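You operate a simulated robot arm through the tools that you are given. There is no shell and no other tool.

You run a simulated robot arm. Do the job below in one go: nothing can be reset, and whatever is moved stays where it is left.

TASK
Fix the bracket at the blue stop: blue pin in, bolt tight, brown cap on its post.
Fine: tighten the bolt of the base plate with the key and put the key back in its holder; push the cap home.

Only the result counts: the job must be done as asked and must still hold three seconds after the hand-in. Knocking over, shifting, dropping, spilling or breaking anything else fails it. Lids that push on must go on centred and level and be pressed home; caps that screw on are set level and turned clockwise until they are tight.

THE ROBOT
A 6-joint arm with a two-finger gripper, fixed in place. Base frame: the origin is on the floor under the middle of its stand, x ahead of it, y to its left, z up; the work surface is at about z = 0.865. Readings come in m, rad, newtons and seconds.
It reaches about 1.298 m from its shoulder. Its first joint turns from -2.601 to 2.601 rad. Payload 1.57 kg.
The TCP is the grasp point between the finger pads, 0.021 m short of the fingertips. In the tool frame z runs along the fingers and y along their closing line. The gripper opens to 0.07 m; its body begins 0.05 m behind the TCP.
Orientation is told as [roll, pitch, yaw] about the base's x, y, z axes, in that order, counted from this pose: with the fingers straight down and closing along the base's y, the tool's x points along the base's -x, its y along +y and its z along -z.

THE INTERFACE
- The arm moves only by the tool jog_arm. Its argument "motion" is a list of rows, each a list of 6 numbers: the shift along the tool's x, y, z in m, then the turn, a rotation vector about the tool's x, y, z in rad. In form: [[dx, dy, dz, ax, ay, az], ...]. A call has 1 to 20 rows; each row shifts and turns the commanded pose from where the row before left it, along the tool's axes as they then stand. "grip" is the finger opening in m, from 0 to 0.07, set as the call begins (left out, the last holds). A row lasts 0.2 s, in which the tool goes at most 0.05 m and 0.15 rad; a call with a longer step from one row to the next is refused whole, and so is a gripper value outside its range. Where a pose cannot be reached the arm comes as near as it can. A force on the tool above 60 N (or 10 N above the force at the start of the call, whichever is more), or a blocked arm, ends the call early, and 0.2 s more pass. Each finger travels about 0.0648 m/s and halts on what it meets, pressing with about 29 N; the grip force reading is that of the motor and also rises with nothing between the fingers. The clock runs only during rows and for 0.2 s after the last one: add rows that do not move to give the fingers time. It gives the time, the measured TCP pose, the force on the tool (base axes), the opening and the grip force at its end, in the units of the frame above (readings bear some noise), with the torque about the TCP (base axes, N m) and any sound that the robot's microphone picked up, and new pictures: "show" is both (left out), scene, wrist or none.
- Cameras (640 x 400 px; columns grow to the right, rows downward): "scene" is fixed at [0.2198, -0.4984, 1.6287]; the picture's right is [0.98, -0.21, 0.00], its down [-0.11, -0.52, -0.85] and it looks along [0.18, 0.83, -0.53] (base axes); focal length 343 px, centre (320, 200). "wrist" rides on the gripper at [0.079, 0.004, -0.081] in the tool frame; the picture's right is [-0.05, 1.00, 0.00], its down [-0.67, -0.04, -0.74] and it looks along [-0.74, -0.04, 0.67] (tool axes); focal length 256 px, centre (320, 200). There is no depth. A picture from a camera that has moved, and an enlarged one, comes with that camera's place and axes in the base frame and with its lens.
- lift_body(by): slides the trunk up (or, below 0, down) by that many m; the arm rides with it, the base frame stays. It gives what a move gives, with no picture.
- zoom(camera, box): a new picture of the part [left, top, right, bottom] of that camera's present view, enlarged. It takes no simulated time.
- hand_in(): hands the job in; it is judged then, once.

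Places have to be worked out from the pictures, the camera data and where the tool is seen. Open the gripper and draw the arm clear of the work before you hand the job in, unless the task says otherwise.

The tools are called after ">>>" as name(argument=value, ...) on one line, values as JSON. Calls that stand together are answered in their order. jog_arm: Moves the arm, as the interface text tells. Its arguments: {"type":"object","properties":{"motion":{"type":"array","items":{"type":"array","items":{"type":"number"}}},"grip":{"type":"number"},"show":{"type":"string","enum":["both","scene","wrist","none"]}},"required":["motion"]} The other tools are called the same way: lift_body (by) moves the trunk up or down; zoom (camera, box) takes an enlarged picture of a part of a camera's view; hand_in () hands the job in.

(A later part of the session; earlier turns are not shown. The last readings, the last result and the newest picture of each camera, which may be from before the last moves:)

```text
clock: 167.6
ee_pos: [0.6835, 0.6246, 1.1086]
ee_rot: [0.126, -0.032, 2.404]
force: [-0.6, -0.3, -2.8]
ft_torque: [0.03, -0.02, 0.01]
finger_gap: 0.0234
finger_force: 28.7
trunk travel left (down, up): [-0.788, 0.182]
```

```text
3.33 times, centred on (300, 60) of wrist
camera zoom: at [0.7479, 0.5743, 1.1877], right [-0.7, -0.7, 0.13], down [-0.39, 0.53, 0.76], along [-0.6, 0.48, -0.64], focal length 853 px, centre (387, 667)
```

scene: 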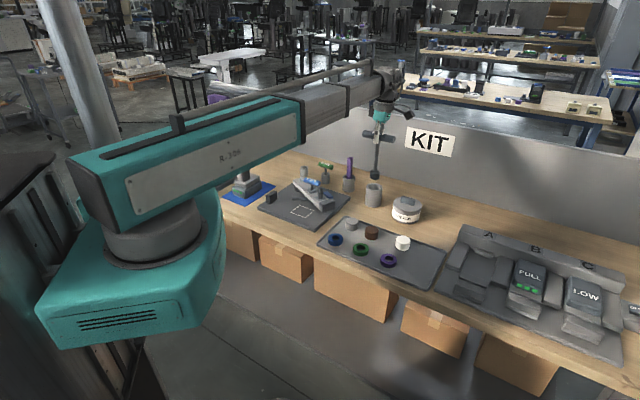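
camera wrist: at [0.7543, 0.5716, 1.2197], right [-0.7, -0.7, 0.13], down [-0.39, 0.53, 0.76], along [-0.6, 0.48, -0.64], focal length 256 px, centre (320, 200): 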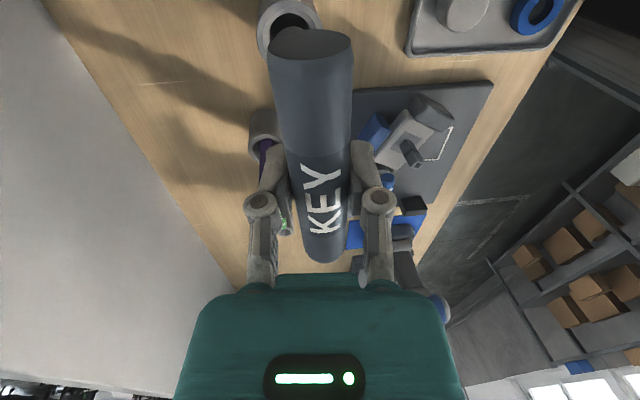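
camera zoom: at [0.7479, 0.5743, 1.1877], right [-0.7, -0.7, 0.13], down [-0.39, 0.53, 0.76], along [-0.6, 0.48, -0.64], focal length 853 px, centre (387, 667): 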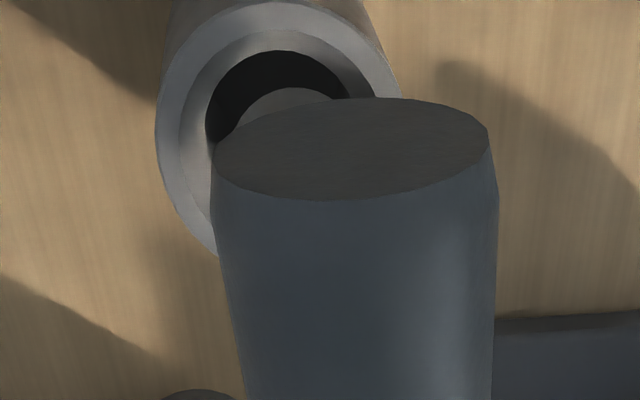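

Socket is above the holder's mouth within 2 mm. Lowering into it, watching the force.

>>> lift_body(by=-0.03)

>>> lift_body(by=-0.03)

>>> lift_body(by=-0.015)

>>> zoom(camera="scene", box=[350, 140, 400, 215])

```text
clock: 168.4
ee_pos: [0.6823, 0.6256, 1.079]
ee_rot: [0.127, -0.033, 2.404]
force: [-0.1, 0.1, -2.0]
ft_torque: [-0.01, 0.02, -0.04]
finger_gap: 0.0237
finger_force: 29.5
trunk travel left (down, up): [-0.758, 0.212]
```

```text
clock: 169.1
ee_pos: [0.6841, 0.6253, 1.0462]
ee_rot: [0.126, -0.033, 2.404]
force: [1.0, 0.0, -2.5]
ft_torque: [0.0, -0.03, 0.0]
finger_gap: 0.0235
finger_force: 28.5
trunk travel left (down, up): [-0.728, 0.242]
```

```text
clock: 169.8
ee_pos: [0.6829, 0.6251, 1.0325]
ee_rot: [0.124, -0.035, 2.404]
force: [-0.4, -0.7, -2.7]
ft_torque: [0.02, 0.0, 0.02]
finger_gap: 0.0233
finger_force: 29.1
trunk travel left (down, up): [-0.713, 0.257]
```

```text
5.33 times, centred on (375, 178) of scene
camera zoom: at [0.2198, -0.4984, 1.6287], right [0.98, -0.21, 0.0], down [-0.11, -0.52, -0.85], along [0.18, 0.83, -0.53], focal length 1828 px, centre (27, 320)
```

zoom: 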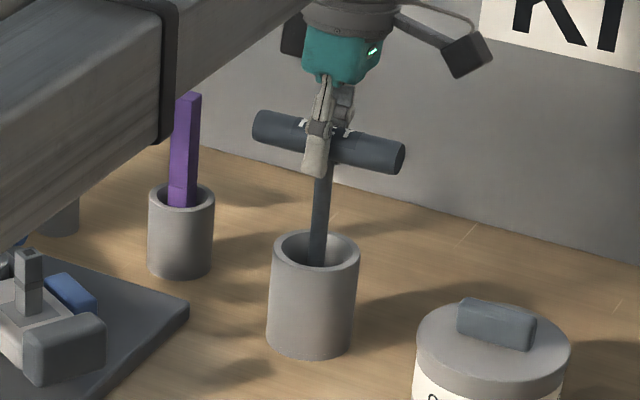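

No contact yet; lowering in small steps to the holder floor.

>>> lift_body(by=-0.006)

>>> lift_body(by=-0.004)

```text
clock: 170.3
ee_pos: [0.6824, 0.6251, 1.0267]
ee_rot: [0.126, -0.034, 2.404]
force: [-0.8, -0.3, -3.3]
ft_torque: [0.0, 0.0, -0.01]
finger_gap: 0.0233
finger_force: 28.7
trunk travel left (down, up): [-0.707, 0.263]
```

```text
clock: 170.8
ee_pos: [0.6836, 0.6255, 1.0233]
ee_rot: [0.125, -0.034, 2.403]
force: [0.1, 0.8, -3.2]
ft_torque: [0.01, 0.02, -0.02]
finger_gap: 0.0234
finger_force: 28.9
trunk travel left (down, up): [-0.703, 0.267]
```

>>> lift_body(by=-0.003)

>>> lift_body(by=-0.002)

>>> zoom(camera="scene", box=[350, 140, 400, 215])

```text
clock: 171.3
ee_pos: [0.6823, 0.6234, 1.0229]
ee_rot: [0.124, -0.034, 2.402]
force: [2.0, -0.2, 20.1]
ft_torque: [-0.19, -0.18, 0.03]
finger_gap: 0.0234
finger_force: 28.9
trunk travel left (down, up): [-0.7, 0.27]
```

```text
clock: 171.9
ee_pos: [0.6825, 0.6244, 1.0198]
ee_rot: [0.123, -0.032, 2.403]
force: [-0.2, 2.2, 18.9]
ft_torque: [0.09, 0.11, -0.02]
finger_gap: 0.0231
finger_force: 29.0
trunk travel left (down, up): [-0.698, 0.272]
```

```text
5.33 times, centred on (375, 178) of scene
camera zoom: at [0.2198, -0.4984, 1.6287], right [0.98, -0.21, 0.0], down [-0.11, -0.52, -0.85], along [0.18, 0.83, -0.53], focal length 1828 px, centre (27, 320)
```

zoom: 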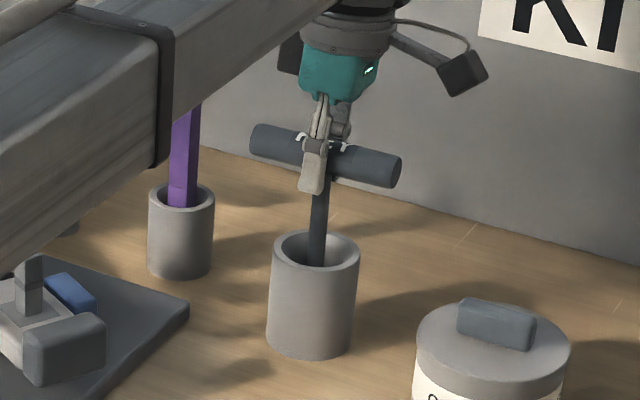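

The key is on the holder floor. I'll relieve the press, open, and raise clear.

>>> lift_body(by=0.002)

>>> jog_arm(motion=[[0, 0, 0, 0, 0, 0], [0, 0, 0, 0, 0, 0]], grip=0.055, show="none")

>>> lift_body(by=0.08)

>>> zoom(camera="scene", box=[340, 110, 420, 215])

```text
clock: 172.4
ee_pos: [0.6836, 0.6246, 1.0194]
ee_rot: [0.129, -0.032, 2.402]
force: [-0.3, -0.2, -2.0]
ft_torque: [0.02, 0.02, 0.01]
finger_gap: 0.0235
finger_force: 29.4
trunk travel left (down, up): [-0.7, 0.27]
```

```text
clock: 173.0
ee_pos: [0.6833, 0.6255, 1.0208]
ee_rot: [0.126, -0.034, 2.403]
force: [-0.1, -0.8, 0.2]
ft_torque: [0.01, 0.01, -0.01]
finger_gap: 0.0549
finger_force: 0.1
trunk travel left (down, up): [-0.7, 0.27]
```

```text
clock: 174.2
ee_pos: [0.6826, 0.6247, 1.0995]
ee_rot: [0.126, -0.034, 2.403]
force: [-0.1, -0.5, 0.0]
ft_torque: [0.01, -0.02, 0.0]
finger_gap: 0.0549
finger_force: 0.1
trunk travel left (down, up): [-0.78, 0.19]
```

```text
3.81 times, centred on (380, 162) of scene
camera zoom: at [0.2198, -0.4984, 1.6287], right [0.98, -0.21, 0.0], down [-0.11, -0.52, -0.85], along [0.18, 0.83, -0.53], focal length 1306 px, centre (91, 343)
```

zoom: 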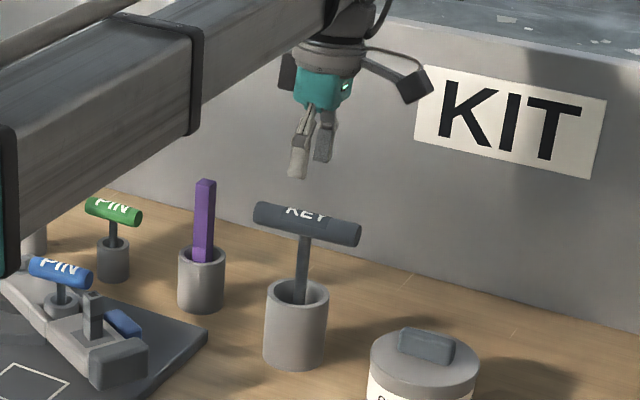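

The key stands back in its holder. Next I'll verify that the bolt really clamps the bracket: level the tool, go over the post, and give it a very light push away from the stop.

>>> lift_body(by=0.03)

>>> jog_arm(motion=[[0, 0, 0, 0.126, 0, 0], [0, 0, 0, 0, 0.033, 0], [0, 0, 0, 0, 0, 0.1308], [0, 0, 0, 0, 0, 0.1308], [0, 0, 0, 0, 0, 0.1308], [0, 0, 0, 0, 0, 0.1308], [-0.01326, 0.04224, 0, 0, 0, 0], [-0.01326, 0.04224, 0, 0, 0, 0], [-0.01326, 0.04224, 0, 0, 0, 0], [-0.01326, 0.04224, 0, 0, 0, 0], [-0.01326, 0.04224, 0, 0, 0, 0], [0, 0, 0, 0, 0, 0]], grip=0.04)

>>> zoom(camera="wrist", box=[220, 0, 420, 220])

```text
clock: 174.9
ee_pos: [0.6843, 0.6246, 1.1302]
ee_rot: [0.126, -0.035, 2.402]
force: [-0.2, 0.7, -0.6]
ft_torque: [0.0, 0.0, -0.01]
finger_gap: 0.0552
finger_force: 0.1
trunk travel left (down, up): [-0.81, 0.16]
```

```text
clock: 177.5
ee_pos: [0.4612, 0.624, 1.1283]
ee_rot: [0.001, 0.001, 1.88]
force: [0.7, -1.1, 0.3]
ft_torque: [0.01, 0.02, 0.01]
finger_gap: 0.0398
finger_force: 0.1
trunk travel left (down, up): [-0.81, 0.16]
camera wrist: at [0.4822, 0.548, 1.2111], right [-0.97, -0.25, 0.0], down [-0.17, 0.65, 0.74], along [-0.19, 0.72, -0.67], focal length 256 px, centre (320, 200)
```

scene: 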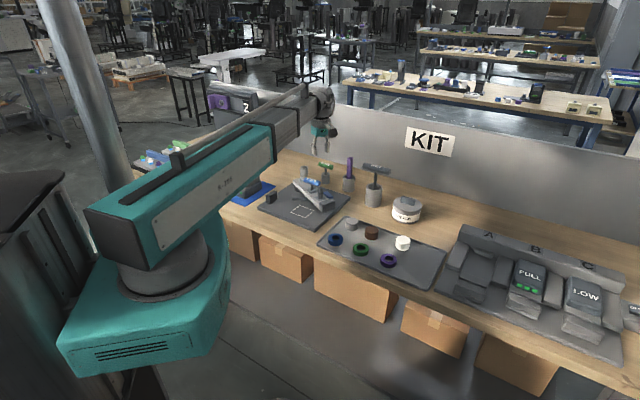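
wrist: 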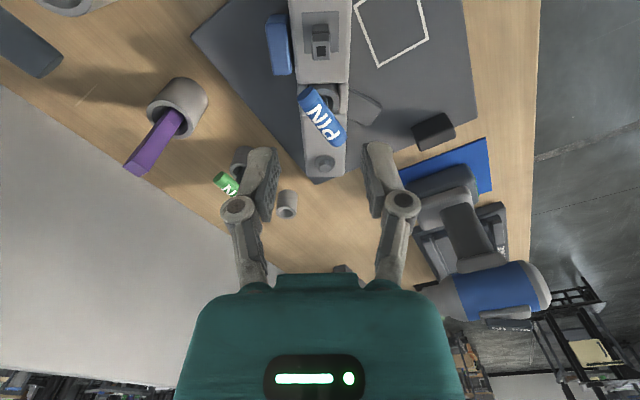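

```text
1.82 times, centred on (320, 110) of wrist
camera zoom: at [0.4822, 0.548, 1.2111], right [-0.97, -0.25, 0.0], down [-0.17, 0.65, 0.74], along [-0.19, 0.72, -0.67], focal length 465 px, centre (320, 364)
```

zoom: 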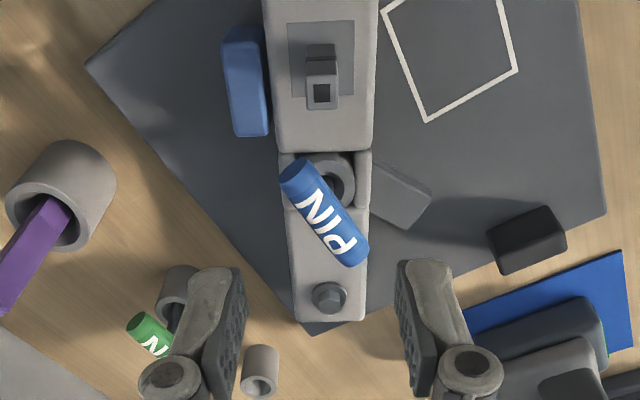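

Everything looks in place. Lowering around the post, then a very light test push away from the stop.

>>> lift_body(by=-0.1)

>>> lift_body(by=-0.064)

>>> jog_arm(motion=[[0, 0.005, 0, 0, 0, 0], [0, 0.004, 0, 0, 0, 0], [0, 0, 0, 0, 0, 0]], show="none")

>>> zoom(camera="wrist", box=[220, 40, 420, 260])

```text
clock: 178.8
ee_pos: [0.4623, 0.6246, 1.0292]
ee_rot: [0.0, 0.0, 1.879]
force: [0.2, 0.7, -0.9]
ft_torque: [0.0, -0.02, 0.03]
finger_gap: 0.0399
finger_force: 0.0
trunk travel left (down, up): [-0.71, 0.26]
```

```text
clock: 179.9
ee_pos: [0.4622, 0.624, 0.9655]
ee_rot: [-0.001, 0.0, 1.88]
force: [0.4, -0.2, 0.1]
ft_torque: [-0.02, 0.01, 0.0]
finger_gap: 0.0398
finger_force: 0.1
trunk travel left (down, up): [-0.646, 0.324]
```

```text
clock: 180.7
ee_pos: [0.4538, 0.621, 0.9638]
ee_rot: [0.0, 0.001, 1.88]
force: [-0.3, -0.3, 0.0]
ft_torque: [-0.02, 0.02, 0.03]
finger_gap: 0.0401
finger_force: 0.1
trunk travel left (down, up): [-0.646, 0.324]
```

```text
1.82 times, centred on (320, 150) of wrist
camera zoom: at [0.4741, 0.545, 1.0471], right [-0.97, -0.25, 0.0], down [-0.17, 0.65, 0.74], along [-0.19, 0.72, -0.67], focal length 465 px, centre (320, 291)
```

zoom: 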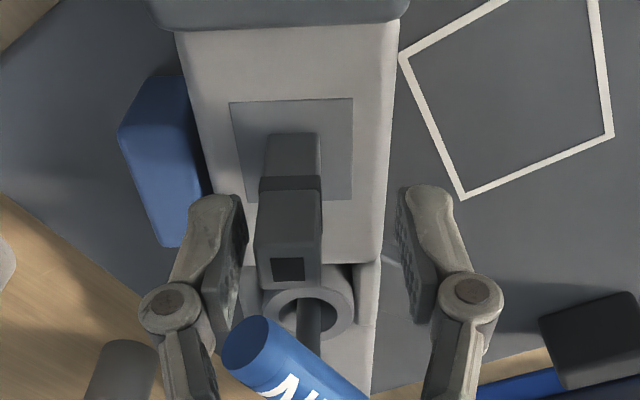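

The left finger is about 2 mm from the post. I'll push 4 mm further and see whether the finger yields or the bracket moves.

>>> jog_arm(motion=[[0, 0.003, 0, 0, 0, 0], [0, 0.003, 0, 0, 0, 0], [0, 0, 0, 0, 0, 0]], show="none")

>>> zoom(camera="wrist", box=[220, 40, 420, 260])

>>> zoom(camera="scene", box=[320, 175, 365, 210])

```text
clock: 181.5
ee_pos: [0.4494, 0.6213, 0.9636]
ee_rot: [0.0, -0.001, 1.879]
force: [2.6, 1.0, -0.1]
ft_torque: [0.06, -0.02, 0.01]
finger_gap: 0.0414
finger_force: 1.0
trunk travel left (down, up): [-0.646, 0.324]
```

```text
1.82 times, centred on (320, 150) of wrist
camera zoom: at [0.4689, 0.5435, 1.0469], right [-0.97, -0.25, 0.0], down [-0.17, 0.65, 0.74], along [-0.19, 0.72, -0.67], focal length 465 px, centre (320, 291)
```

zoom: 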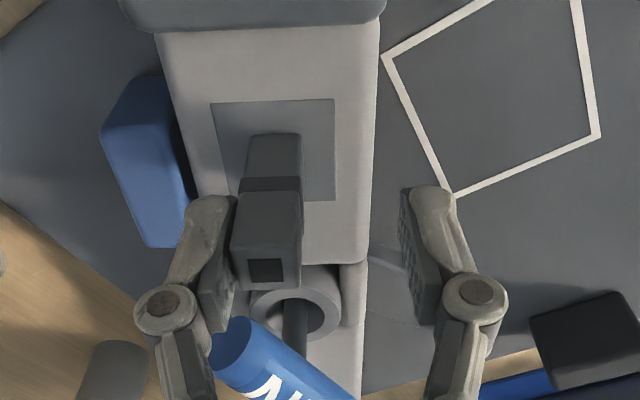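

```text
11.43 times, centred on (342, 192) of scene
camera zoom: at [0.2198, -0.4984, 1.6287], right [0.98, -0.21, 0.0], down [-0.11, -0.52, -0.85], along [0.18, 0.83, -0.53], focal length 3918 px, centre (63, 286)
```

zoom: 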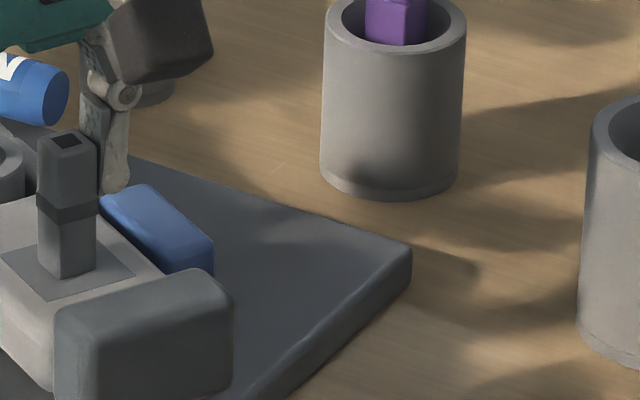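

The bracket resists at 2.8 N so far (finger yields 1.4 mm). A little more, to about 6–8 N.

>>> jog_arm(motion=[[0, 0.0025, 0, 0, 0, 0], [0, 0.002, 0, 0, 0, 0], [0, 0, 0, 0, 0, 0]], show="none")

>>> zoom(camera="scene", box=[320, 175, 365, 210])

```text
clock: 182.3
ee_pos: [0.445, 0.6186, 0.9632]
ee_rot: [-0.001, 0.0, 1.88]
force: [12.0, 2.7, -5.0]
ft_torque: [-0.02, -0.08, -0.16]
finger_gap: 0.0468
finger_force: 5.8
trunk travel left (down, up): [-0.646, 0.324]
```

```text
11.43 times, centred on (342, 192) of scene
camera zoom: at [0.2198, -0.4984, 1.6287], right [0.98, -0.21, 0.0], down [-0.11, -0.52, -0.85], along [0.18, 0.83, -0.53], focal length 3918 px, centre (63, 286)
```

zoom: 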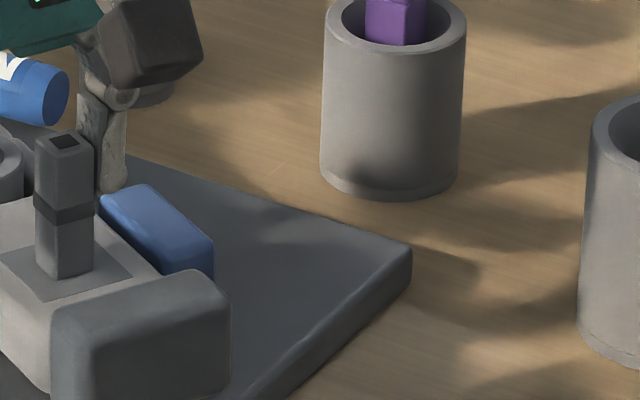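

The bracket resists 12 N with barely 1 mm of give: the bolt clamps it. I'll back off and check that it is still against the stop, nudging it back if needed.

>>> jog_arm(motion=[[0, -0.006, 0, 0, 0, 0], [0, -0.006, 0, 0, 0, 0], [0, -0.004, 0, 0, 0, 0], [0, 0, 0, 0, 0, 0]], show="none")

>>> zoom(camera="scene", box=[320, 175, 365, 210])

>>> jog_arm(motion=[[0, -0.005, 0, 0, 0, 0], [0, -0.005, 0, 0, 0, 0], [0, -0.003, 0, 0, 0, 0], [0, 0, 0, 0, 0, 0]], show="none")

>>> zoom(camera="scene", box=[320, 175, 365, 210])

```text
clock: 183.3
ee_pos: [0.4597, 0.6228, 0.965]
ee_rot: [-0.001, 0.001, 1.88]
force: [0.1, -0.7, -0.1]
ft_torque: [-0.01, -0.03, -0.01]
finger_gap: 0.0401
finger_force: 0.0
trunk travel left (down, up): [-0.646, 0.324]
```

```text
11.43 times, centred on (342, 192) of scene
camera zoom: at [0.2198, -0.4984, 1.6287], right [0.98, -0.21, 0.0], down [-0.11, -0.52, -0.85], along [0.18, 0.83, -0.53], focal length 3918 px, centre (63, 286)
```

zoom: 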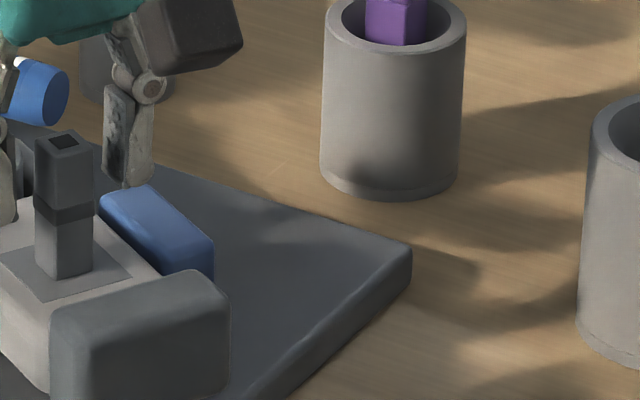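

```text
clock: 184.3
ee_pos: [0.4704, 0.6281, 0.964]
ee_rot: [0.0, 0.0, 1.877]
force: [-1.5, -0.3, 0.8]
ft_torque: [-0.02, 0.01, -0.01]
finger_gap: 0.0403
finger_force: 0.0
trunk travel left (down, up): [-0.646, 0.324]
```

```text
11.43 times, centred on (342, 192) of scene
camera zoom: at [0.2198, -0.4984, 1.6287], right [0.98, -0.21, 0.0], down [-0.11, -0.52, -0.85], along [0.18, 0.83, -0.53], focal length 3918 px, centre (63, 286)
```

zoom: 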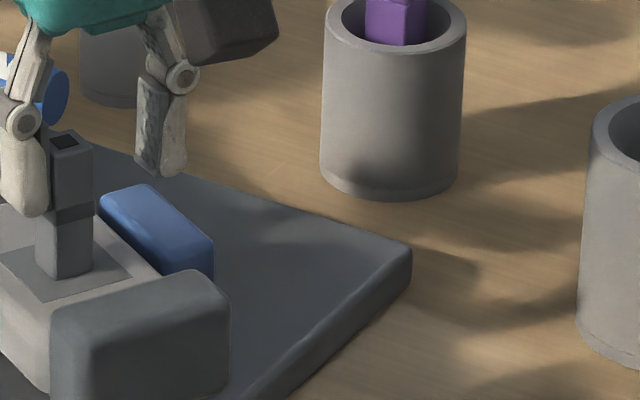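

The bracket slipped about 1 mm under that test load (a clamped friction of roughly 10 N versus 1–2 N when loose). I'll grip the post and press it firmly back onto the stop.

>>> jog_arm(motion=[[0, 0.006, 0, 0, 0, 0], [0, 0.005, 0, 0, 0, 0], [0, 0, 0, 0, 0, 0]], show="none")

>>> jog_arm(motion=[[0, 0, 0, 0, 0, 0], [0, 0, 0, 0, 0, 0], [0, 0, 0, 0, 0, 0]], grip=0.01, show="none")

>>> jog_arm(motion=[[0, -0.001, 0, 0, 0, 0], [0, -0.001, 0, 0, 0, 0], [0, 0, 0, 0, 0, 0]], show="none")

>>> zoom(camera="scene", box=[320, 175, 365, 210])

```text
clock: 185.1
ee_pos: [0.4625, 0.6234, 0.9639]
ee_rot: [0.0, -0.002, 1.881]
force: [-0.1, -0.8, -0.5]
ft_torque: [0.01, 0.03, -0.02]
finger_gap: 0.04
finger_force: 0.1
trunk travel left (down, up): [-0.646, 0.324]
```

```text
clock: 185.9
ee_pos: [0.461, 0.6256, 0.9652]
ee_rot: [0.001, 0.0, 1.88]
force: [-5.3, -2.0, -2.0]
ft_torque: [-0.08, 0.14, -0.29]
finger_gap: 0.0157
finger_force: 31.9
trunk travel left (down, up): [-0.646, 0.324]
```

```text
clock: 186.7
ee_pos: [0.4618, 0.6242, 0.9625]
ee_rot: [0.0, 0.0, 1.88]
force: [-16.3, -4.4, -9.3]
ft_torque: [0.15, 0.41, -0.41]
finger_gap: 0.0156
finger_force: 32.5
trunk travel left (down, up): [-0.646, 0.324]
```

```text
11.43 times, centred on (342, 192) of scene
camera zoom: at [0.2198, -0.4984, 1.6287], right [0.98, -0.21, 0.0], down [-0.11, -0.52, -0.85], along [0.18, 0.83, -0.53], focal length 3918 px, centre (63, 286)
```

zoom: 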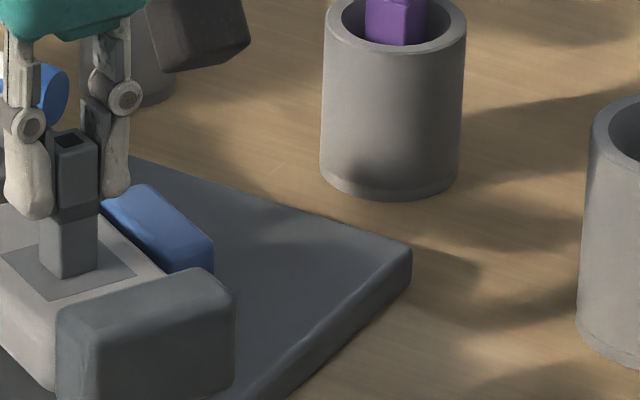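

The bracket is pressed back onto the stop (17 N). Releasing the post and raising clear.

>>> jog_arm(motion=[[0, 0.0015, 0, 0, 0, 0], [0, 0, 0, 0, 0, 0]], show="none")

>>> jog_arm(motion=[[0, 0, 0, 0, 0, 0], [0, 0, 0, 0, 0, 0]], grip=0.03, show="none")

>>> lift_body(by=0.1)

>>> jog_arm(motion=[[0, 0, 0, 0, 0, 0]], grip=0.06, show="wrist")

>>> zoom(camera="wrist", box=[220, 0, 420, 220])

>>> zoom(camera="scene", box=[285, 155, 365, 215])

```text
clock: 187.3
ee_pos: [0.4615, 0.6249, 0.9645]
ee_rot: [-0.002, -0.001, 1.881]
force: [-8.4, 0.6, -2.3]
ft_torque: [-0.11, 0.12, -0.46]
finger_gap: 0.0154
finger_force: 32.5
trunk travel left (down, up): [-0.646, 0.324]
```

```text
clock: 187.9
ee_pos: [0.4626, 0.6243, 0.964]
ee_rot: [0.0, -0.001, 1.879]
force: [-0.5, -0.5, 0.3]
ft_torque: [-0.03, -0.01, -0.01]
finger_gap: 0.03
finger_force: 0.1
trunk travel left (down, up): [-0.646, 0.324]
```

```text
clock: 189.2
ee_pos: [0.4614, 0.623, 1.0645]
ee_rot: [0.0, -0.001, 1.88]
force: [-0.1, -0.1, 0.8]
ft_torque: [0.05, 0.02, -0.01]
finger_gap: 0.0302
finger_force: 0.1
trunk travel left (down, up): [-0.746, 0.224]
```

```text
clock: 189.6
ee_pos: [0.4629, 0.6236, 1.064]
ee_rot: [-0.002, 0.0, 1.88]
force: [-0.1, 0.2, 0.0]
ft_torque: [-0.01, -0.02, 0.02]
finger_gap: 0.0596
finger_force: 0.1
trunk travel left (down, up): [-0.746, 0.224]
camera wrist: at [0.4819, 0.5475, 1.1471], right [-0.97, -0.25, 0.0], down [-0.17, 0.65, 0.74], along [-0.19, 0.72, -0.67], focal length 256 px, centre (320, 200)
```

wrist: 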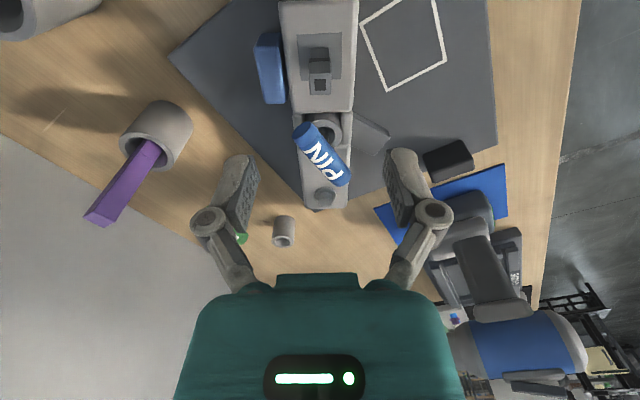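

```text
1.82 times, centred on (320, 110) of wrist
camera zoom: at [0.4819, 0.5475, 1.1471], right [-0.97, -0.25, 0.0], down [-0.17, 0.65, 0.74], along [-0.19, 0.72, -0.67], focal length 465 px, centre (320, 364)
```

zoom: 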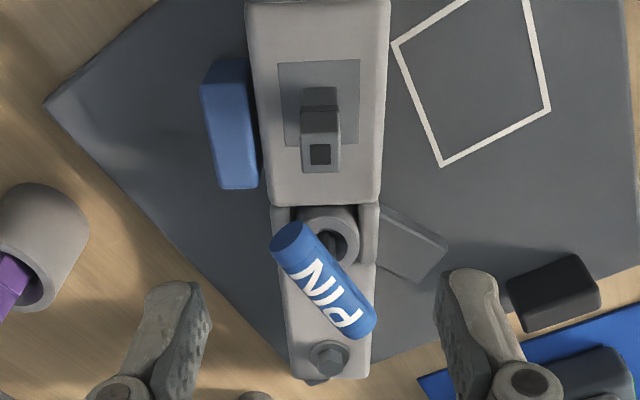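

```text
6.67 times, centred on (325, 185) of scene
camera zoom: at [0.2198, -0.4984, 1.6287], right [0.98, -0.21, 0.0], down [-0.11, -0.52, -0.85], along [0.18, 0.83, -0.53], focal length 2285 px, centre (287, 300)
```

zoom: 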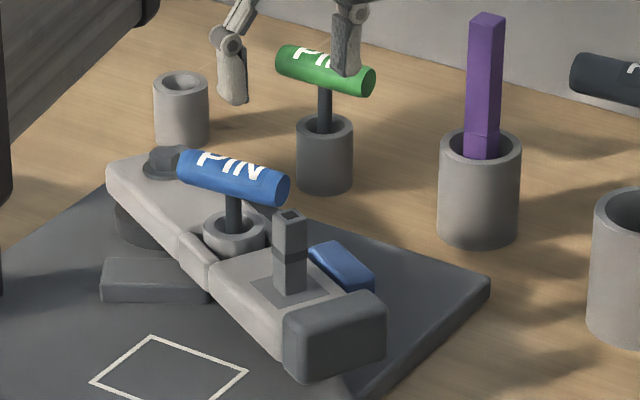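

Pin, bolt and bracket look right. Now the brown cap: I'll move over the tray at a viewing offset to locate it precisely.

>>> jog_arm(motion=[[0.0436, -0.0094, 0, 0, 0, 0], [0.0436, -0.0094, 0, 0, 0, 0], [0.0436, -0.0094, 0, 0, 0, 0], [0.0436, -0.0094, 0, 0, 0, 0], [0.0436, -0.0094, 0, 0, 0, 0], [0.0436, -0.0094, 0, 0, 0, 0], [0.0436, -0.0094, 0, 0, 0, 0], [0, 0, 0, 0, 0, 0]], grip=0.07)

>>> zoom(camera="wrist", box=[240, 50, 400, 180])

>>> zoom(camera="scene", box=[345, 215, 395, 255])

```text
clock: 191.4
ee_pos: [0.6182, 0.3542, 1.0642]
ee_rot: [0.001, 0.001, 1.881]
force: [-0.2, -0.7, -0.4]
ft_torque: [-0.02, -0.02, 0.01]
finger_gap: 0.07
finger_force: 0.0
trunk travel left (down, up): [-0.746, 0.224]
camera wrist: at [0.6377, 0.2762, 1.1471], right [-0.97, -0.25, 0.0], down [-0.17, 0.65, 0.75], along [-0.19, 0.72, -0.67], focal length 256 px, centre (320, 200)
```

scene: 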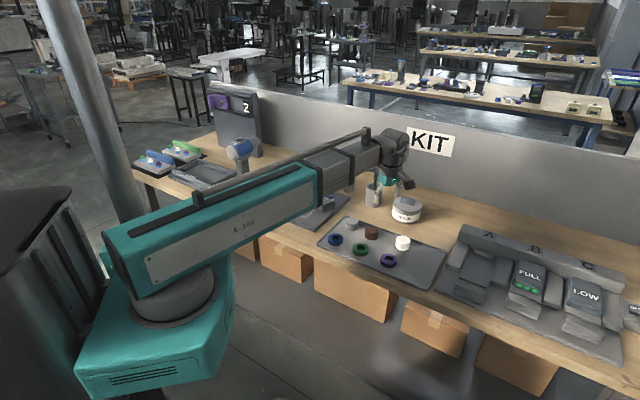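
wrist: 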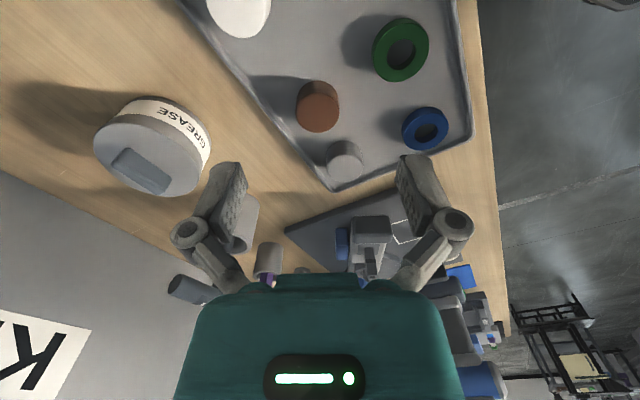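

```text
3.08 times, centred on (320, 115) of wrist
camera zoom: at [0.6377, 0.2762, 1.1471], right [-0.97, -0.25, 0.0], down [-0.17, 0.65, 0.75], along [-0.19, 0.72, -0.67], focal length 788 px, centre (320, 462)
```

zoom: 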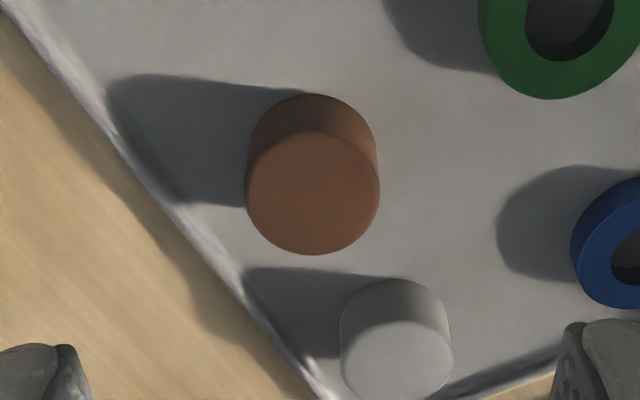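

```text
10.00 times, centred on (370, 235) of scene
camera zoom: at [0.2198, -0.4984, 1.6287], right [0.98, -0.21, 0.0], down [-0.11, -0.52, -0.85], along [0.18, 0.83, -0.53], focal length 3428 px, centre (-180, -150)
```

zoom: 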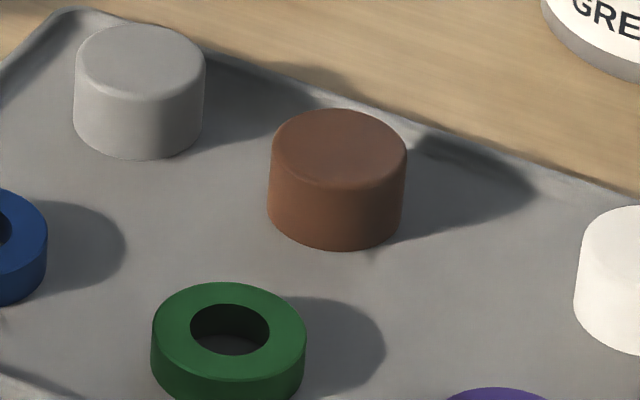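

The brown cap (48 mm wide, 25 mm tall) is at about (0.604, 0.414), top z about 0.892. I'll move over it, lower partway and verify the centring.

>>> jog_arm(motion=[[-0.0313, -0.003, 0, 0, 0, 0], [-0.0313, -0.003, 0, 0, 0, 0], [0, 0, 0, 0, 0, 0]], show="none")

>>> lift_body(by=-0.11)

>>> jog_arm(motion=[[0, 0, 0, 0, 0, 0]])

>>> zoom(camera="scene", box=[340, 195, 410, 260])

```text
clock: 192.2
ee_pos: [0.6031, 0.4156, 1.0659]
ee_rot: [0.001, -0.001, 1.879]
force: [0.4, 0.8, -0.4]
ft_torque: [0.01, 0.02, 0.03]
finger_gap: 0.07
finger_force: 0.1
trunk travel left (down, up): [-0.746, 0.224]
```

```text
clock: 193.6
ee_pos: [0.6028, 0.4152, 0.9545]
ee_rot: [0.001, 0.0, 1.881]
force: [-0.6, 0.0, 0.7]
ft_torque: [0.0, 0.01, 0.01]
finger_gap: 0.07
finger_force: 0.1
trunk travel left (down, up): [-0.636, 0.334]
```

```text
clock: 194.0
ee_pos: [0.6029, 0.4158, 0.954]
ee_rot: [0.001, -0.002, 1.88]
force: [-0.2, 0.1, -0.2]
ft_torque: [0.01, -0.01, 0.01]
finger_gap: 0.0699
finger_force: 0.0
trunk travel left (down, up): [-0.636, 0.334]
camera wrist: at [0.6232, 0.3387, 1.0371], right [-0.97, -0.25, 0.0], down [-0.17, 0.65, 0.74], along [-0.19, 0.72, -0.67], focal length 256 px, centre (320, 200)
```

scene: 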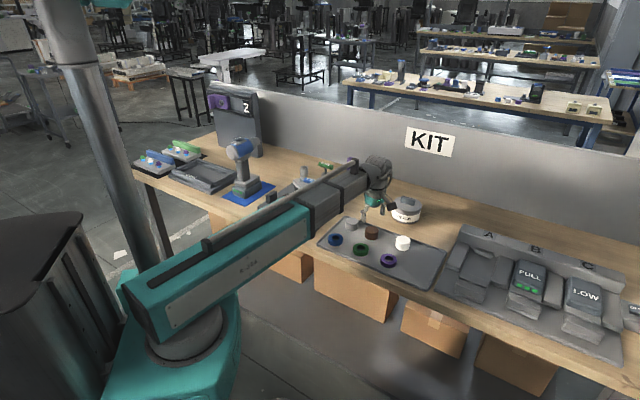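
wrist: 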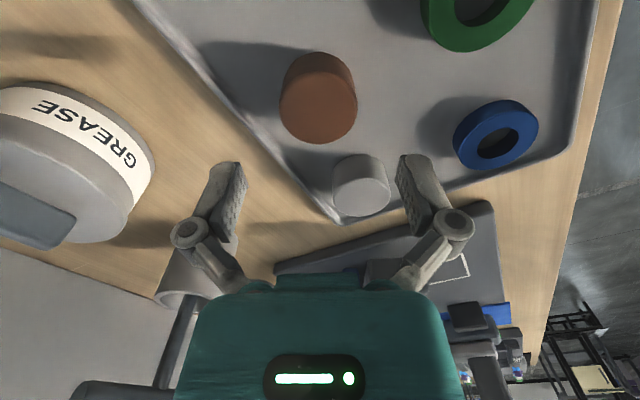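

```text
6.15 times, centred on (375, 228) of scene
camera zoom: at [0.2198, -0.4984, 1.6287], right [0.98, -0.21, 0.0], down [-0.11, -0.52, -0.85], along [0.18, 0.83, -0.53], focal length 2110 px, centre (-18, 31)
```

zoom: 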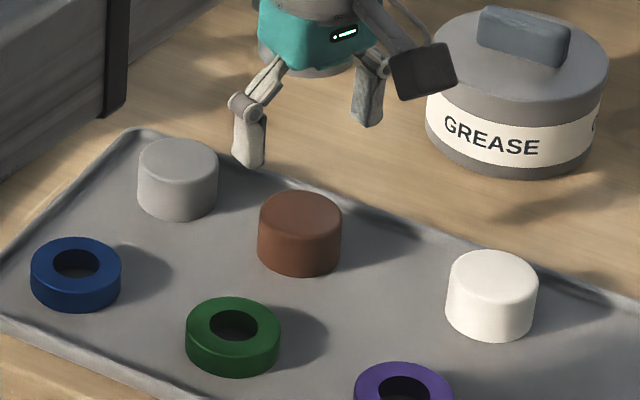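

Cap is centred laterally within about 1 mm. Lowering so the fingertips straddle the cap just above the tray floor, then closing.

>>> jog_arm(motion=[[0.001, -0.0012, 0, 0, 0, 0], [0, 0, 0, 0, 0, 0]], show="none")

>>> lift_body(by=-0.04)

>>> lift_body(by=-0.02)

>>> zoom(camera="scene", box=[345, 205, 400, 255])

>>> zoom(camera="wrist", box=[220, 80, 420, 250])

```text
clock: 194.6
ee_pos: [0.6053, 0.4153, 0.9547]
ee_rot: [0.0, -0.001, 1.88]
force: [0.9, 0.0, -0.8]
ft_torque: [0.03, -0.02, -0.01]
finger_gap: 0.0702
finger_force: 0.1
trunk travel left (down, up): [-0.636, 0.334]
```

```text
clock: 195.4
ee_pos: [0.6038, 0.4151, 0.9147]
ee_rot: [0.0, 0.002, 1.879]
force: [-0.6, -0.5, 0.6]
ft_torque: [-0.01, -0.01, 0.0]
finger_gap: 0.0699
finger_force: 0.0
trunk travel left (down, up): [-0.596, 0.374]
```

```text
clock: 196.1
ee_pos: [0.6047, 0.414, 0.8936]
ee_rot: [-0.001, -0.001, 1.88]
force: [0.5, 0.3, -0.6]
ft_torque: [-0.02, -0.02, 0.01]
finger_gap: 0.0698
finger_force: 0.1
trunk travel left (down, up): [-0.576, 0.394]
```

```text
8.00 times, centred on (372, 230) of scene
camera zoom: at [0.2198, -0.4984, 1.6287], right [0.98, -0.21, 0.0], down [-0.11, -0.52, -0.85], along [0.18, 0.83, -0.53], focal length 2742 px, centre (-100, -40)
```

zoom: 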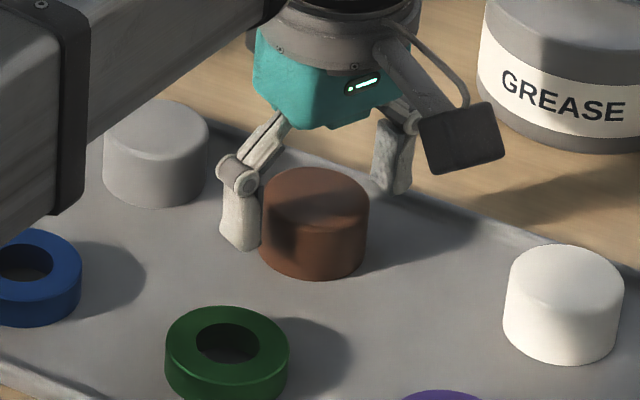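

```text
2.35 times, centred on (320, 165) of wrist
camera zoom: at [0.6247, 0.3382, 0.9771], right [-0.97, -0.25, 0.0], down [-0.17, 0.65, 0.75], along [-0.19, 0.72, -0.67], focal length 602 px, centre (320, 282)
```

zoom: 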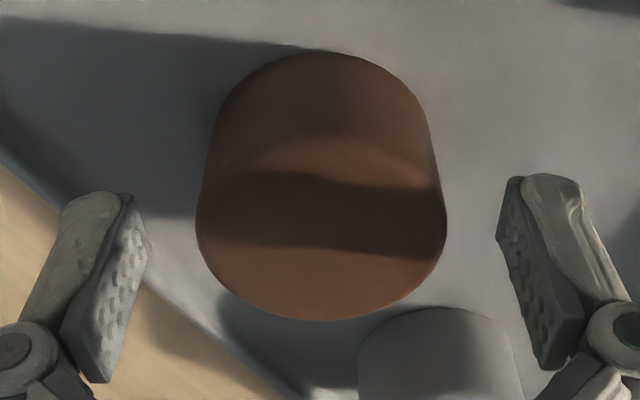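

Laterally centred; the cap is about 4 mm ahead along tool +x. I'll shift by that and close the fingers.

>>> jog_arm(motion=[[0.004, 0, 0, 0, 0, 0], [0, 0, 0, 0, 0, 0]], show="none")

>>> jog_arm(motion=[[0, 0, 0, 0, 0, 0], [0, 0, 0, 0, 0, 0], [0, 0, 0, 0, 0, 0]], grip=0.036)

>>> zoom(camera="scene", box=[345, 205, 400, 255])

>>> zoom(camera="wrist", box=[220, 80, 420, 250])

```text
clock: 196.7
ee_pos: [0.6058, 0.4105, 0.8941]
ee_rot: [0.0, -0.001, 1.881]
force: [-0.2, -0.4, -0.9]
ft_torque: [-0.01, 0.0, 0.02]
finger_gap: 0.0696
finger_force: 0.2
trunk travel left (down, up): [-0.576, 0.394]
```

```text
clock: 197.5
ee_pos: [0.6065, 0.4104, 0.8958]
ee_rot: [-0.001, 0.001, 1.879]
force: [0.4, 1.0, 3.5]
ft_torque: [0.05, -0.08, 0.03]
finger_gap: 0.046
finger_force: 29.1
trunk travel left (down, up): [-0.576, 0.394]
camera wrist: at [0.6259, 0.3342, 0.9773], right [-0.97, -0.25, 0.0], down [-0.17, 0.65, 0.75], along [-0.19, 0.72, -0.67], focal length 256 px, centre (320, 200)
```

scene: 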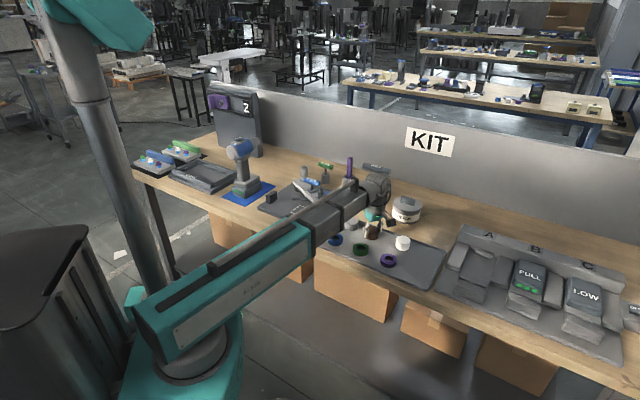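
wrist: 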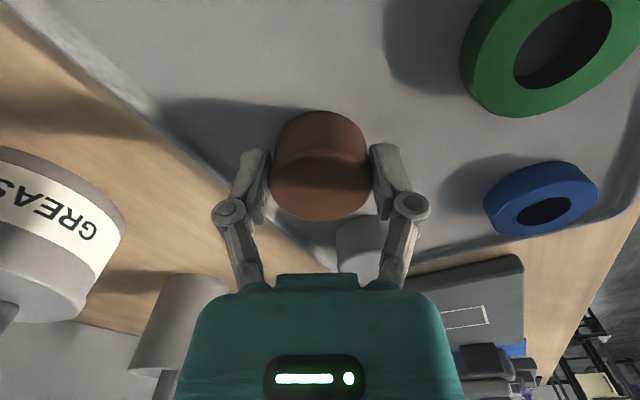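

```text
8.00 times, centred on (372, 230) of scene
camera zoom: at [0.2198, -0.4984, 1.6287], right [0.98, -0.21, 0.0], down [-0.11, -0.52, -0.85], along [0.18, 0.83, -0.53], focal length 2742 px, centre (-100, -40)
```

zoom: 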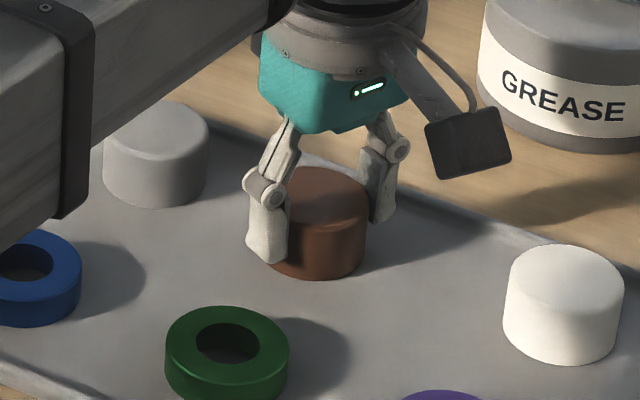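

```text
2.35 times, centred on (320, 165) of wrist
camera zoom: at [0.6259, 0.3342, 0.9773], right [-0.97, -0.25, 0.0], down [-0.17, 0.65, 0.75], along [-0.19, 0.72, -0.67], focal length 602 px, centre (320, 282)
```

zoom: 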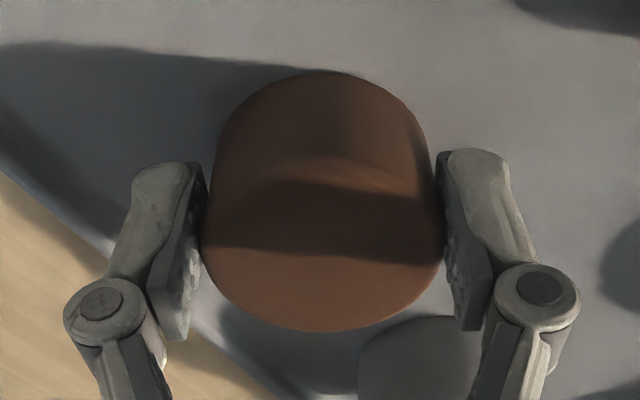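

The cap is gripped at its full 46 mm diameter. Lifting it straight up to a safe height and checking that it hangs level.

>>> lift_body(by=0.05)

>>> lift_body(by=0.12)

>>> jog_arm(motion=[[0, 0, 0, 0, 0, 0]], show="wrist")

>>> zoom(camera="scene", box=[340, 150, 410, 215])

```text
clock: 198.4
ee_pos: [0.6063, 0.4111, 0.9439]
ee_rot: [0.0, 0.0, 1.88]
force: [-0.7, -0.3, 0.2]
ft_torque: [-0.01, 0.03, 0.01]
finger_gap: 0.0461
finger_force: 28.5
trunk travel left (down, up): [-0.626, 0.344]
```

```text
clock: 199.9
ee_pos: [0.6064, 0.4114, 1.0647]
ee_rot: [0.0, -0.001, 1.881]
force: [-0.6, 0.0, -0.8]
ft_torque: [0.01, -0.03, -0.01]
finger_gap: 0.046
finger_force: 29.3
trunk travel left (down, up): [-0.746, 0.224]
```

```text
clock: 200.3
ee_pos: [0.6056, 0.4117, 1.0647]
ee_rot: [0.001, 0.001, 1.881]
force: [1.0, 0.1, -0.3]
ft_torque: [-0.01, 0.0, -0.01]
finger_gap: 0.046
finger_force: 28.9
trunk travel left (down, up): [-0.746, 0.224]
camera wrist: at [0.626, 0.3344, 1.1471], right [-0.97, -0.25, 0.0], down [-0.17, 0.65, 0.74], along [-0.19, 0.72, -0.67], focal length 256 px, centre (320, 200)
```

wrist: 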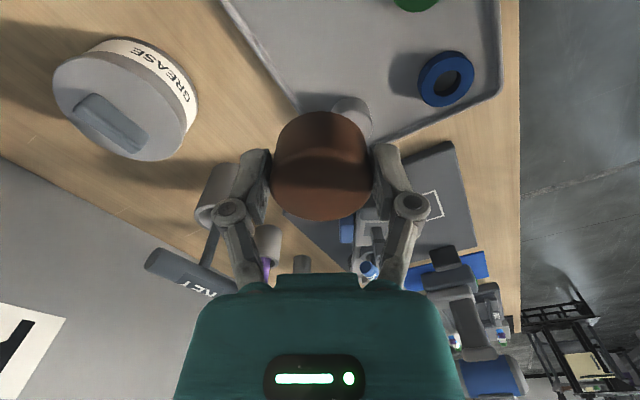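

```text
6.15 times, centred on (375, 182) of scene
camera zoom: at [0.2198, -0.4984, 1.6287], right [0.98, -0.21, 0.0], down [-0.11, -0.52, -0.85], along [0.18, 0.83, -0.53], focal length 2110 px, centre (-18, 308)
```

zoom: 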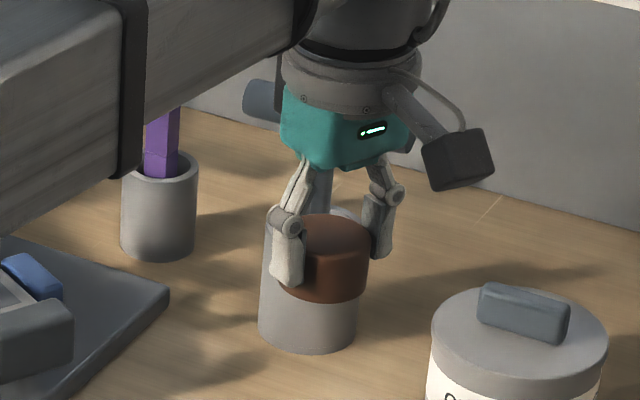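

The cap hangs level. I'll carry it over the post (0.462, 0.622) and lower to just above its top.

>>> jog_arm(motion=[[-0.0405, 0.01203, 0, 0, 0, 0], [-0.0405, 0.01203, 0, 0, 0, 0], [-0.0405, 0.01203, 0, 0, 0, 0], [-0.0405, 0.01203, 0, 0, 0, 0], [-0.0405, 0.01203, 0, 0, 0, 0], [-0.0405, 0.01203, 0, 0, 0, 0], [0, 0, 0, 0, 0, 0]], show="none")

>>> lift_body(by=-0.055)

>>> jog_arm(motion=[[0, 0, 0, 0, 0, 0]], show="wrist")

>>> zoom(camera="scene", box=[300, 140, 360, 205])

>>> zoom(camera="scene", box=[318, 165, 348, 195])

```text
clock: 201.9
ee_pos: [0.4633, 0.6213, 1.0629]
ee_rot: [0.001, 0.0, 1.88]
force: [-0.3, -1.1, -0.5]
ft_torque: [0.03, -0.02, 0.0]
finger_gap: 0.0458
finger_force: 28.9
trunk travel left (down, up): [-0.746, 0.224]
```

```text
clock: 202.9
ee_pos: [0.4623, 0.6196, 1.0103]
ee_rot: [0.0, 0.001, 1.88]
force: [-0.4, 0.4, -0.2]
ft_torque: [0.0, -0.01, -0.02]
finger_gap: 0.046
finger_force: 29.2
trunk travel left (down, up): [-0.691, 0.279]
```

```text
clock: 203.3
ee_pos: [0.4639, 0.6212, 1.0089]
ee_rot: [0.0, 0.0, 1.879]
force: [-0.2, 0.1, -0.4]
ft_torque: [0.0, -0.03, 0.02]
finger_gap: 0.0461
finger_force: 28.8
trunk travel left (down, up): [-0.691, 0.279]
camera wrist: at [0.4833, 0.5441, 1.0921], right [-0.97, -0.25, 0.0], down [-0.17, 0.65, 0.74], along [-0.19, 0.72, -0.67], focal length 256 px, centre (320, 200)
```

wrist: 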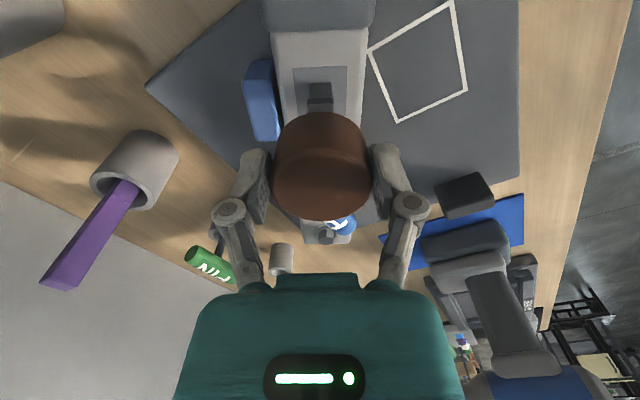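

```text
6.15 times, centred on (330, 172) of scene
camera zoom: at [0.2198, -0.4984, 1.6287], right [0.98, -0.21, 0.0], down [-0.11, -0.52, -0.85], along [0.18, 0.83, -0.53], focal length 2110 px, centre (258, 369)
```

zoom: 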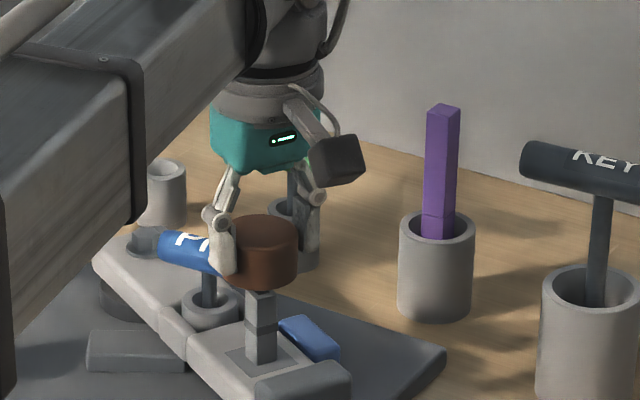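

```text
13.33 times, centred on (333, 180) of scene
camera zoom: at [0.2198, -0.4984, 1.6287], right [0.98, -0.21, 0.0], down [-0.11, -0.52, -0.85], along [0.18, 0.83, -0.53], focal length 4571 px, centre (147, 467)
```

zoom: 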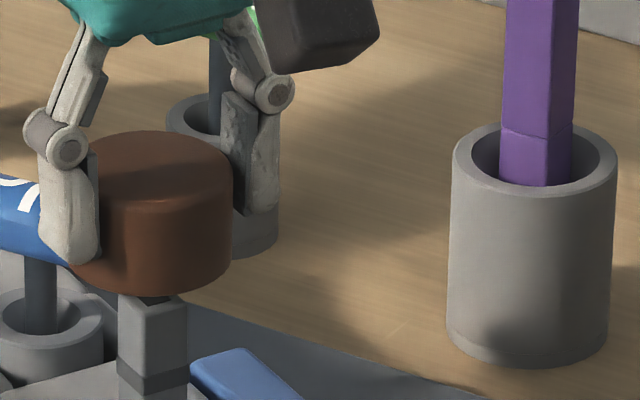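

Cap and post axes coincide within about 1 mm in the scene view. Lowering slowly onto the post while watching the force.

>>> lift_body(by=-0.01)

>>> lift_body(by=-0.004)

>>> lift_body(by=-0.003)

>>> zoom(camera="scene", box=[318, 165, 348, 195])

```text
clock: 203.9
ee_pos: [0.4641, 0.6204, 0.9995]
ee_rot: [-0.001, 0.0, 1.88]
force: [-0.5, -0.1, -0.8]
ft_torque: [-0.03, -0.02, -0.01]
finger_gap: 0.0458
finger_force: 29.1
trunk travel left (down, up): [-0.681, 0.289]
```

```text
clock: 204.4
ee_pos: [0.4632, 0.6214, 0.9959]
ee_rot: [0.0, 0.001, 1.88]
force: [0.6, -0.3, 0.0]
ft_torque: [0.01, -0.03, 0.01]
finger_gap: 0.046
finger_force: 29.3
trunk travel left (down, up): [-0.677, 0.293]
```

```text
clock: 204.9
ee_pos: [0.4638, 0.6215, 0.9925]
ee_rot: [-0.001, -0.001, 1.879]
force: [-0.2, -0.4, -0.3]
ft_torque: [-0.01, 0.01, 0.06]
finger_gap: 0.0459
finger_force: 28.8
trunk travel left (down, up): [-0.674, 0.296]
```

```text
13.33 times, centred on (333, 180) of scene
camera zoom: at [0.2198, -0.4984, 1.6287], right [0.98, -0.21, 0.0], down [-0.11, -0.52, -0.85], along [0.18, 0.83, -0.53], focal length 4571 px, centre (147, 467)
```

zoom: 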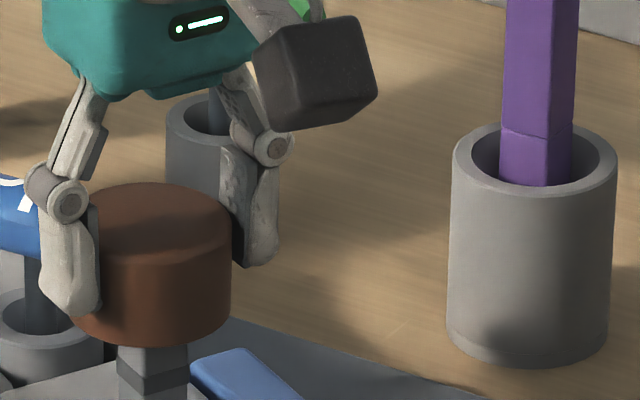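

No resistance: the post appears to be entering the cap. Continuing down.

>>> lift_body(by=-0.004)

>>> lift_body(by=-0.004)

>>> zoom(camera="scene", box=[318, 165, 348, 195])

```text
clock: 205.5
ee_pos: [0.4632, 0.6202, 0.9885]
ee_rot: [-0.001, 0.0, 1.882]
force: [-0.2, 0.3, -0.6]
ft_torque: [0.04, -0.03, 0.0]
finger_gap: 0.0457
finger_force: 28.7
trunk travel left (down, up): [-0.67, 0.3]
```

```text
clock: 206.0
ee_pos: [0.4636, 0.6208, 0.9835]
ee_rot: [0.0, 0.0, 1.88]
force: [0.8, 0.3, 0.0]
ft_torque: [-0.02, -0.03, 0.0]
finger_gap: 0.0455
finger_force: 29.3
trunk travel left (down, up): [-0.666, 0.304]
```

```text
13.33 times, centred on (333, 180) of scene
camera zoom: at [0.2198, -0.4984, 1.6287], right [0.98, -0.21, 0.0], down [-0.11, -0.52, -0.85], along [0.18, 0.83, -0.53], focal length 4571 px, centre (147, 467)
```

zoom: 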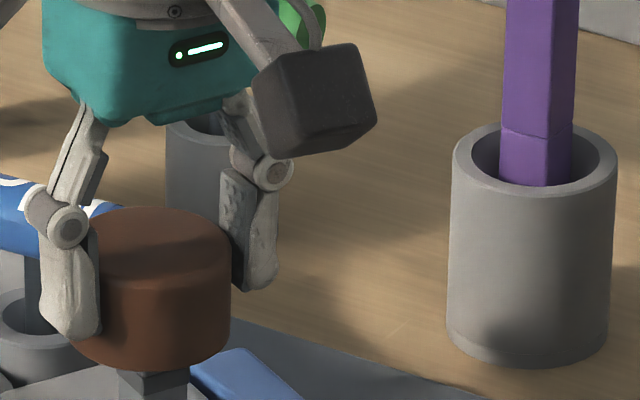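

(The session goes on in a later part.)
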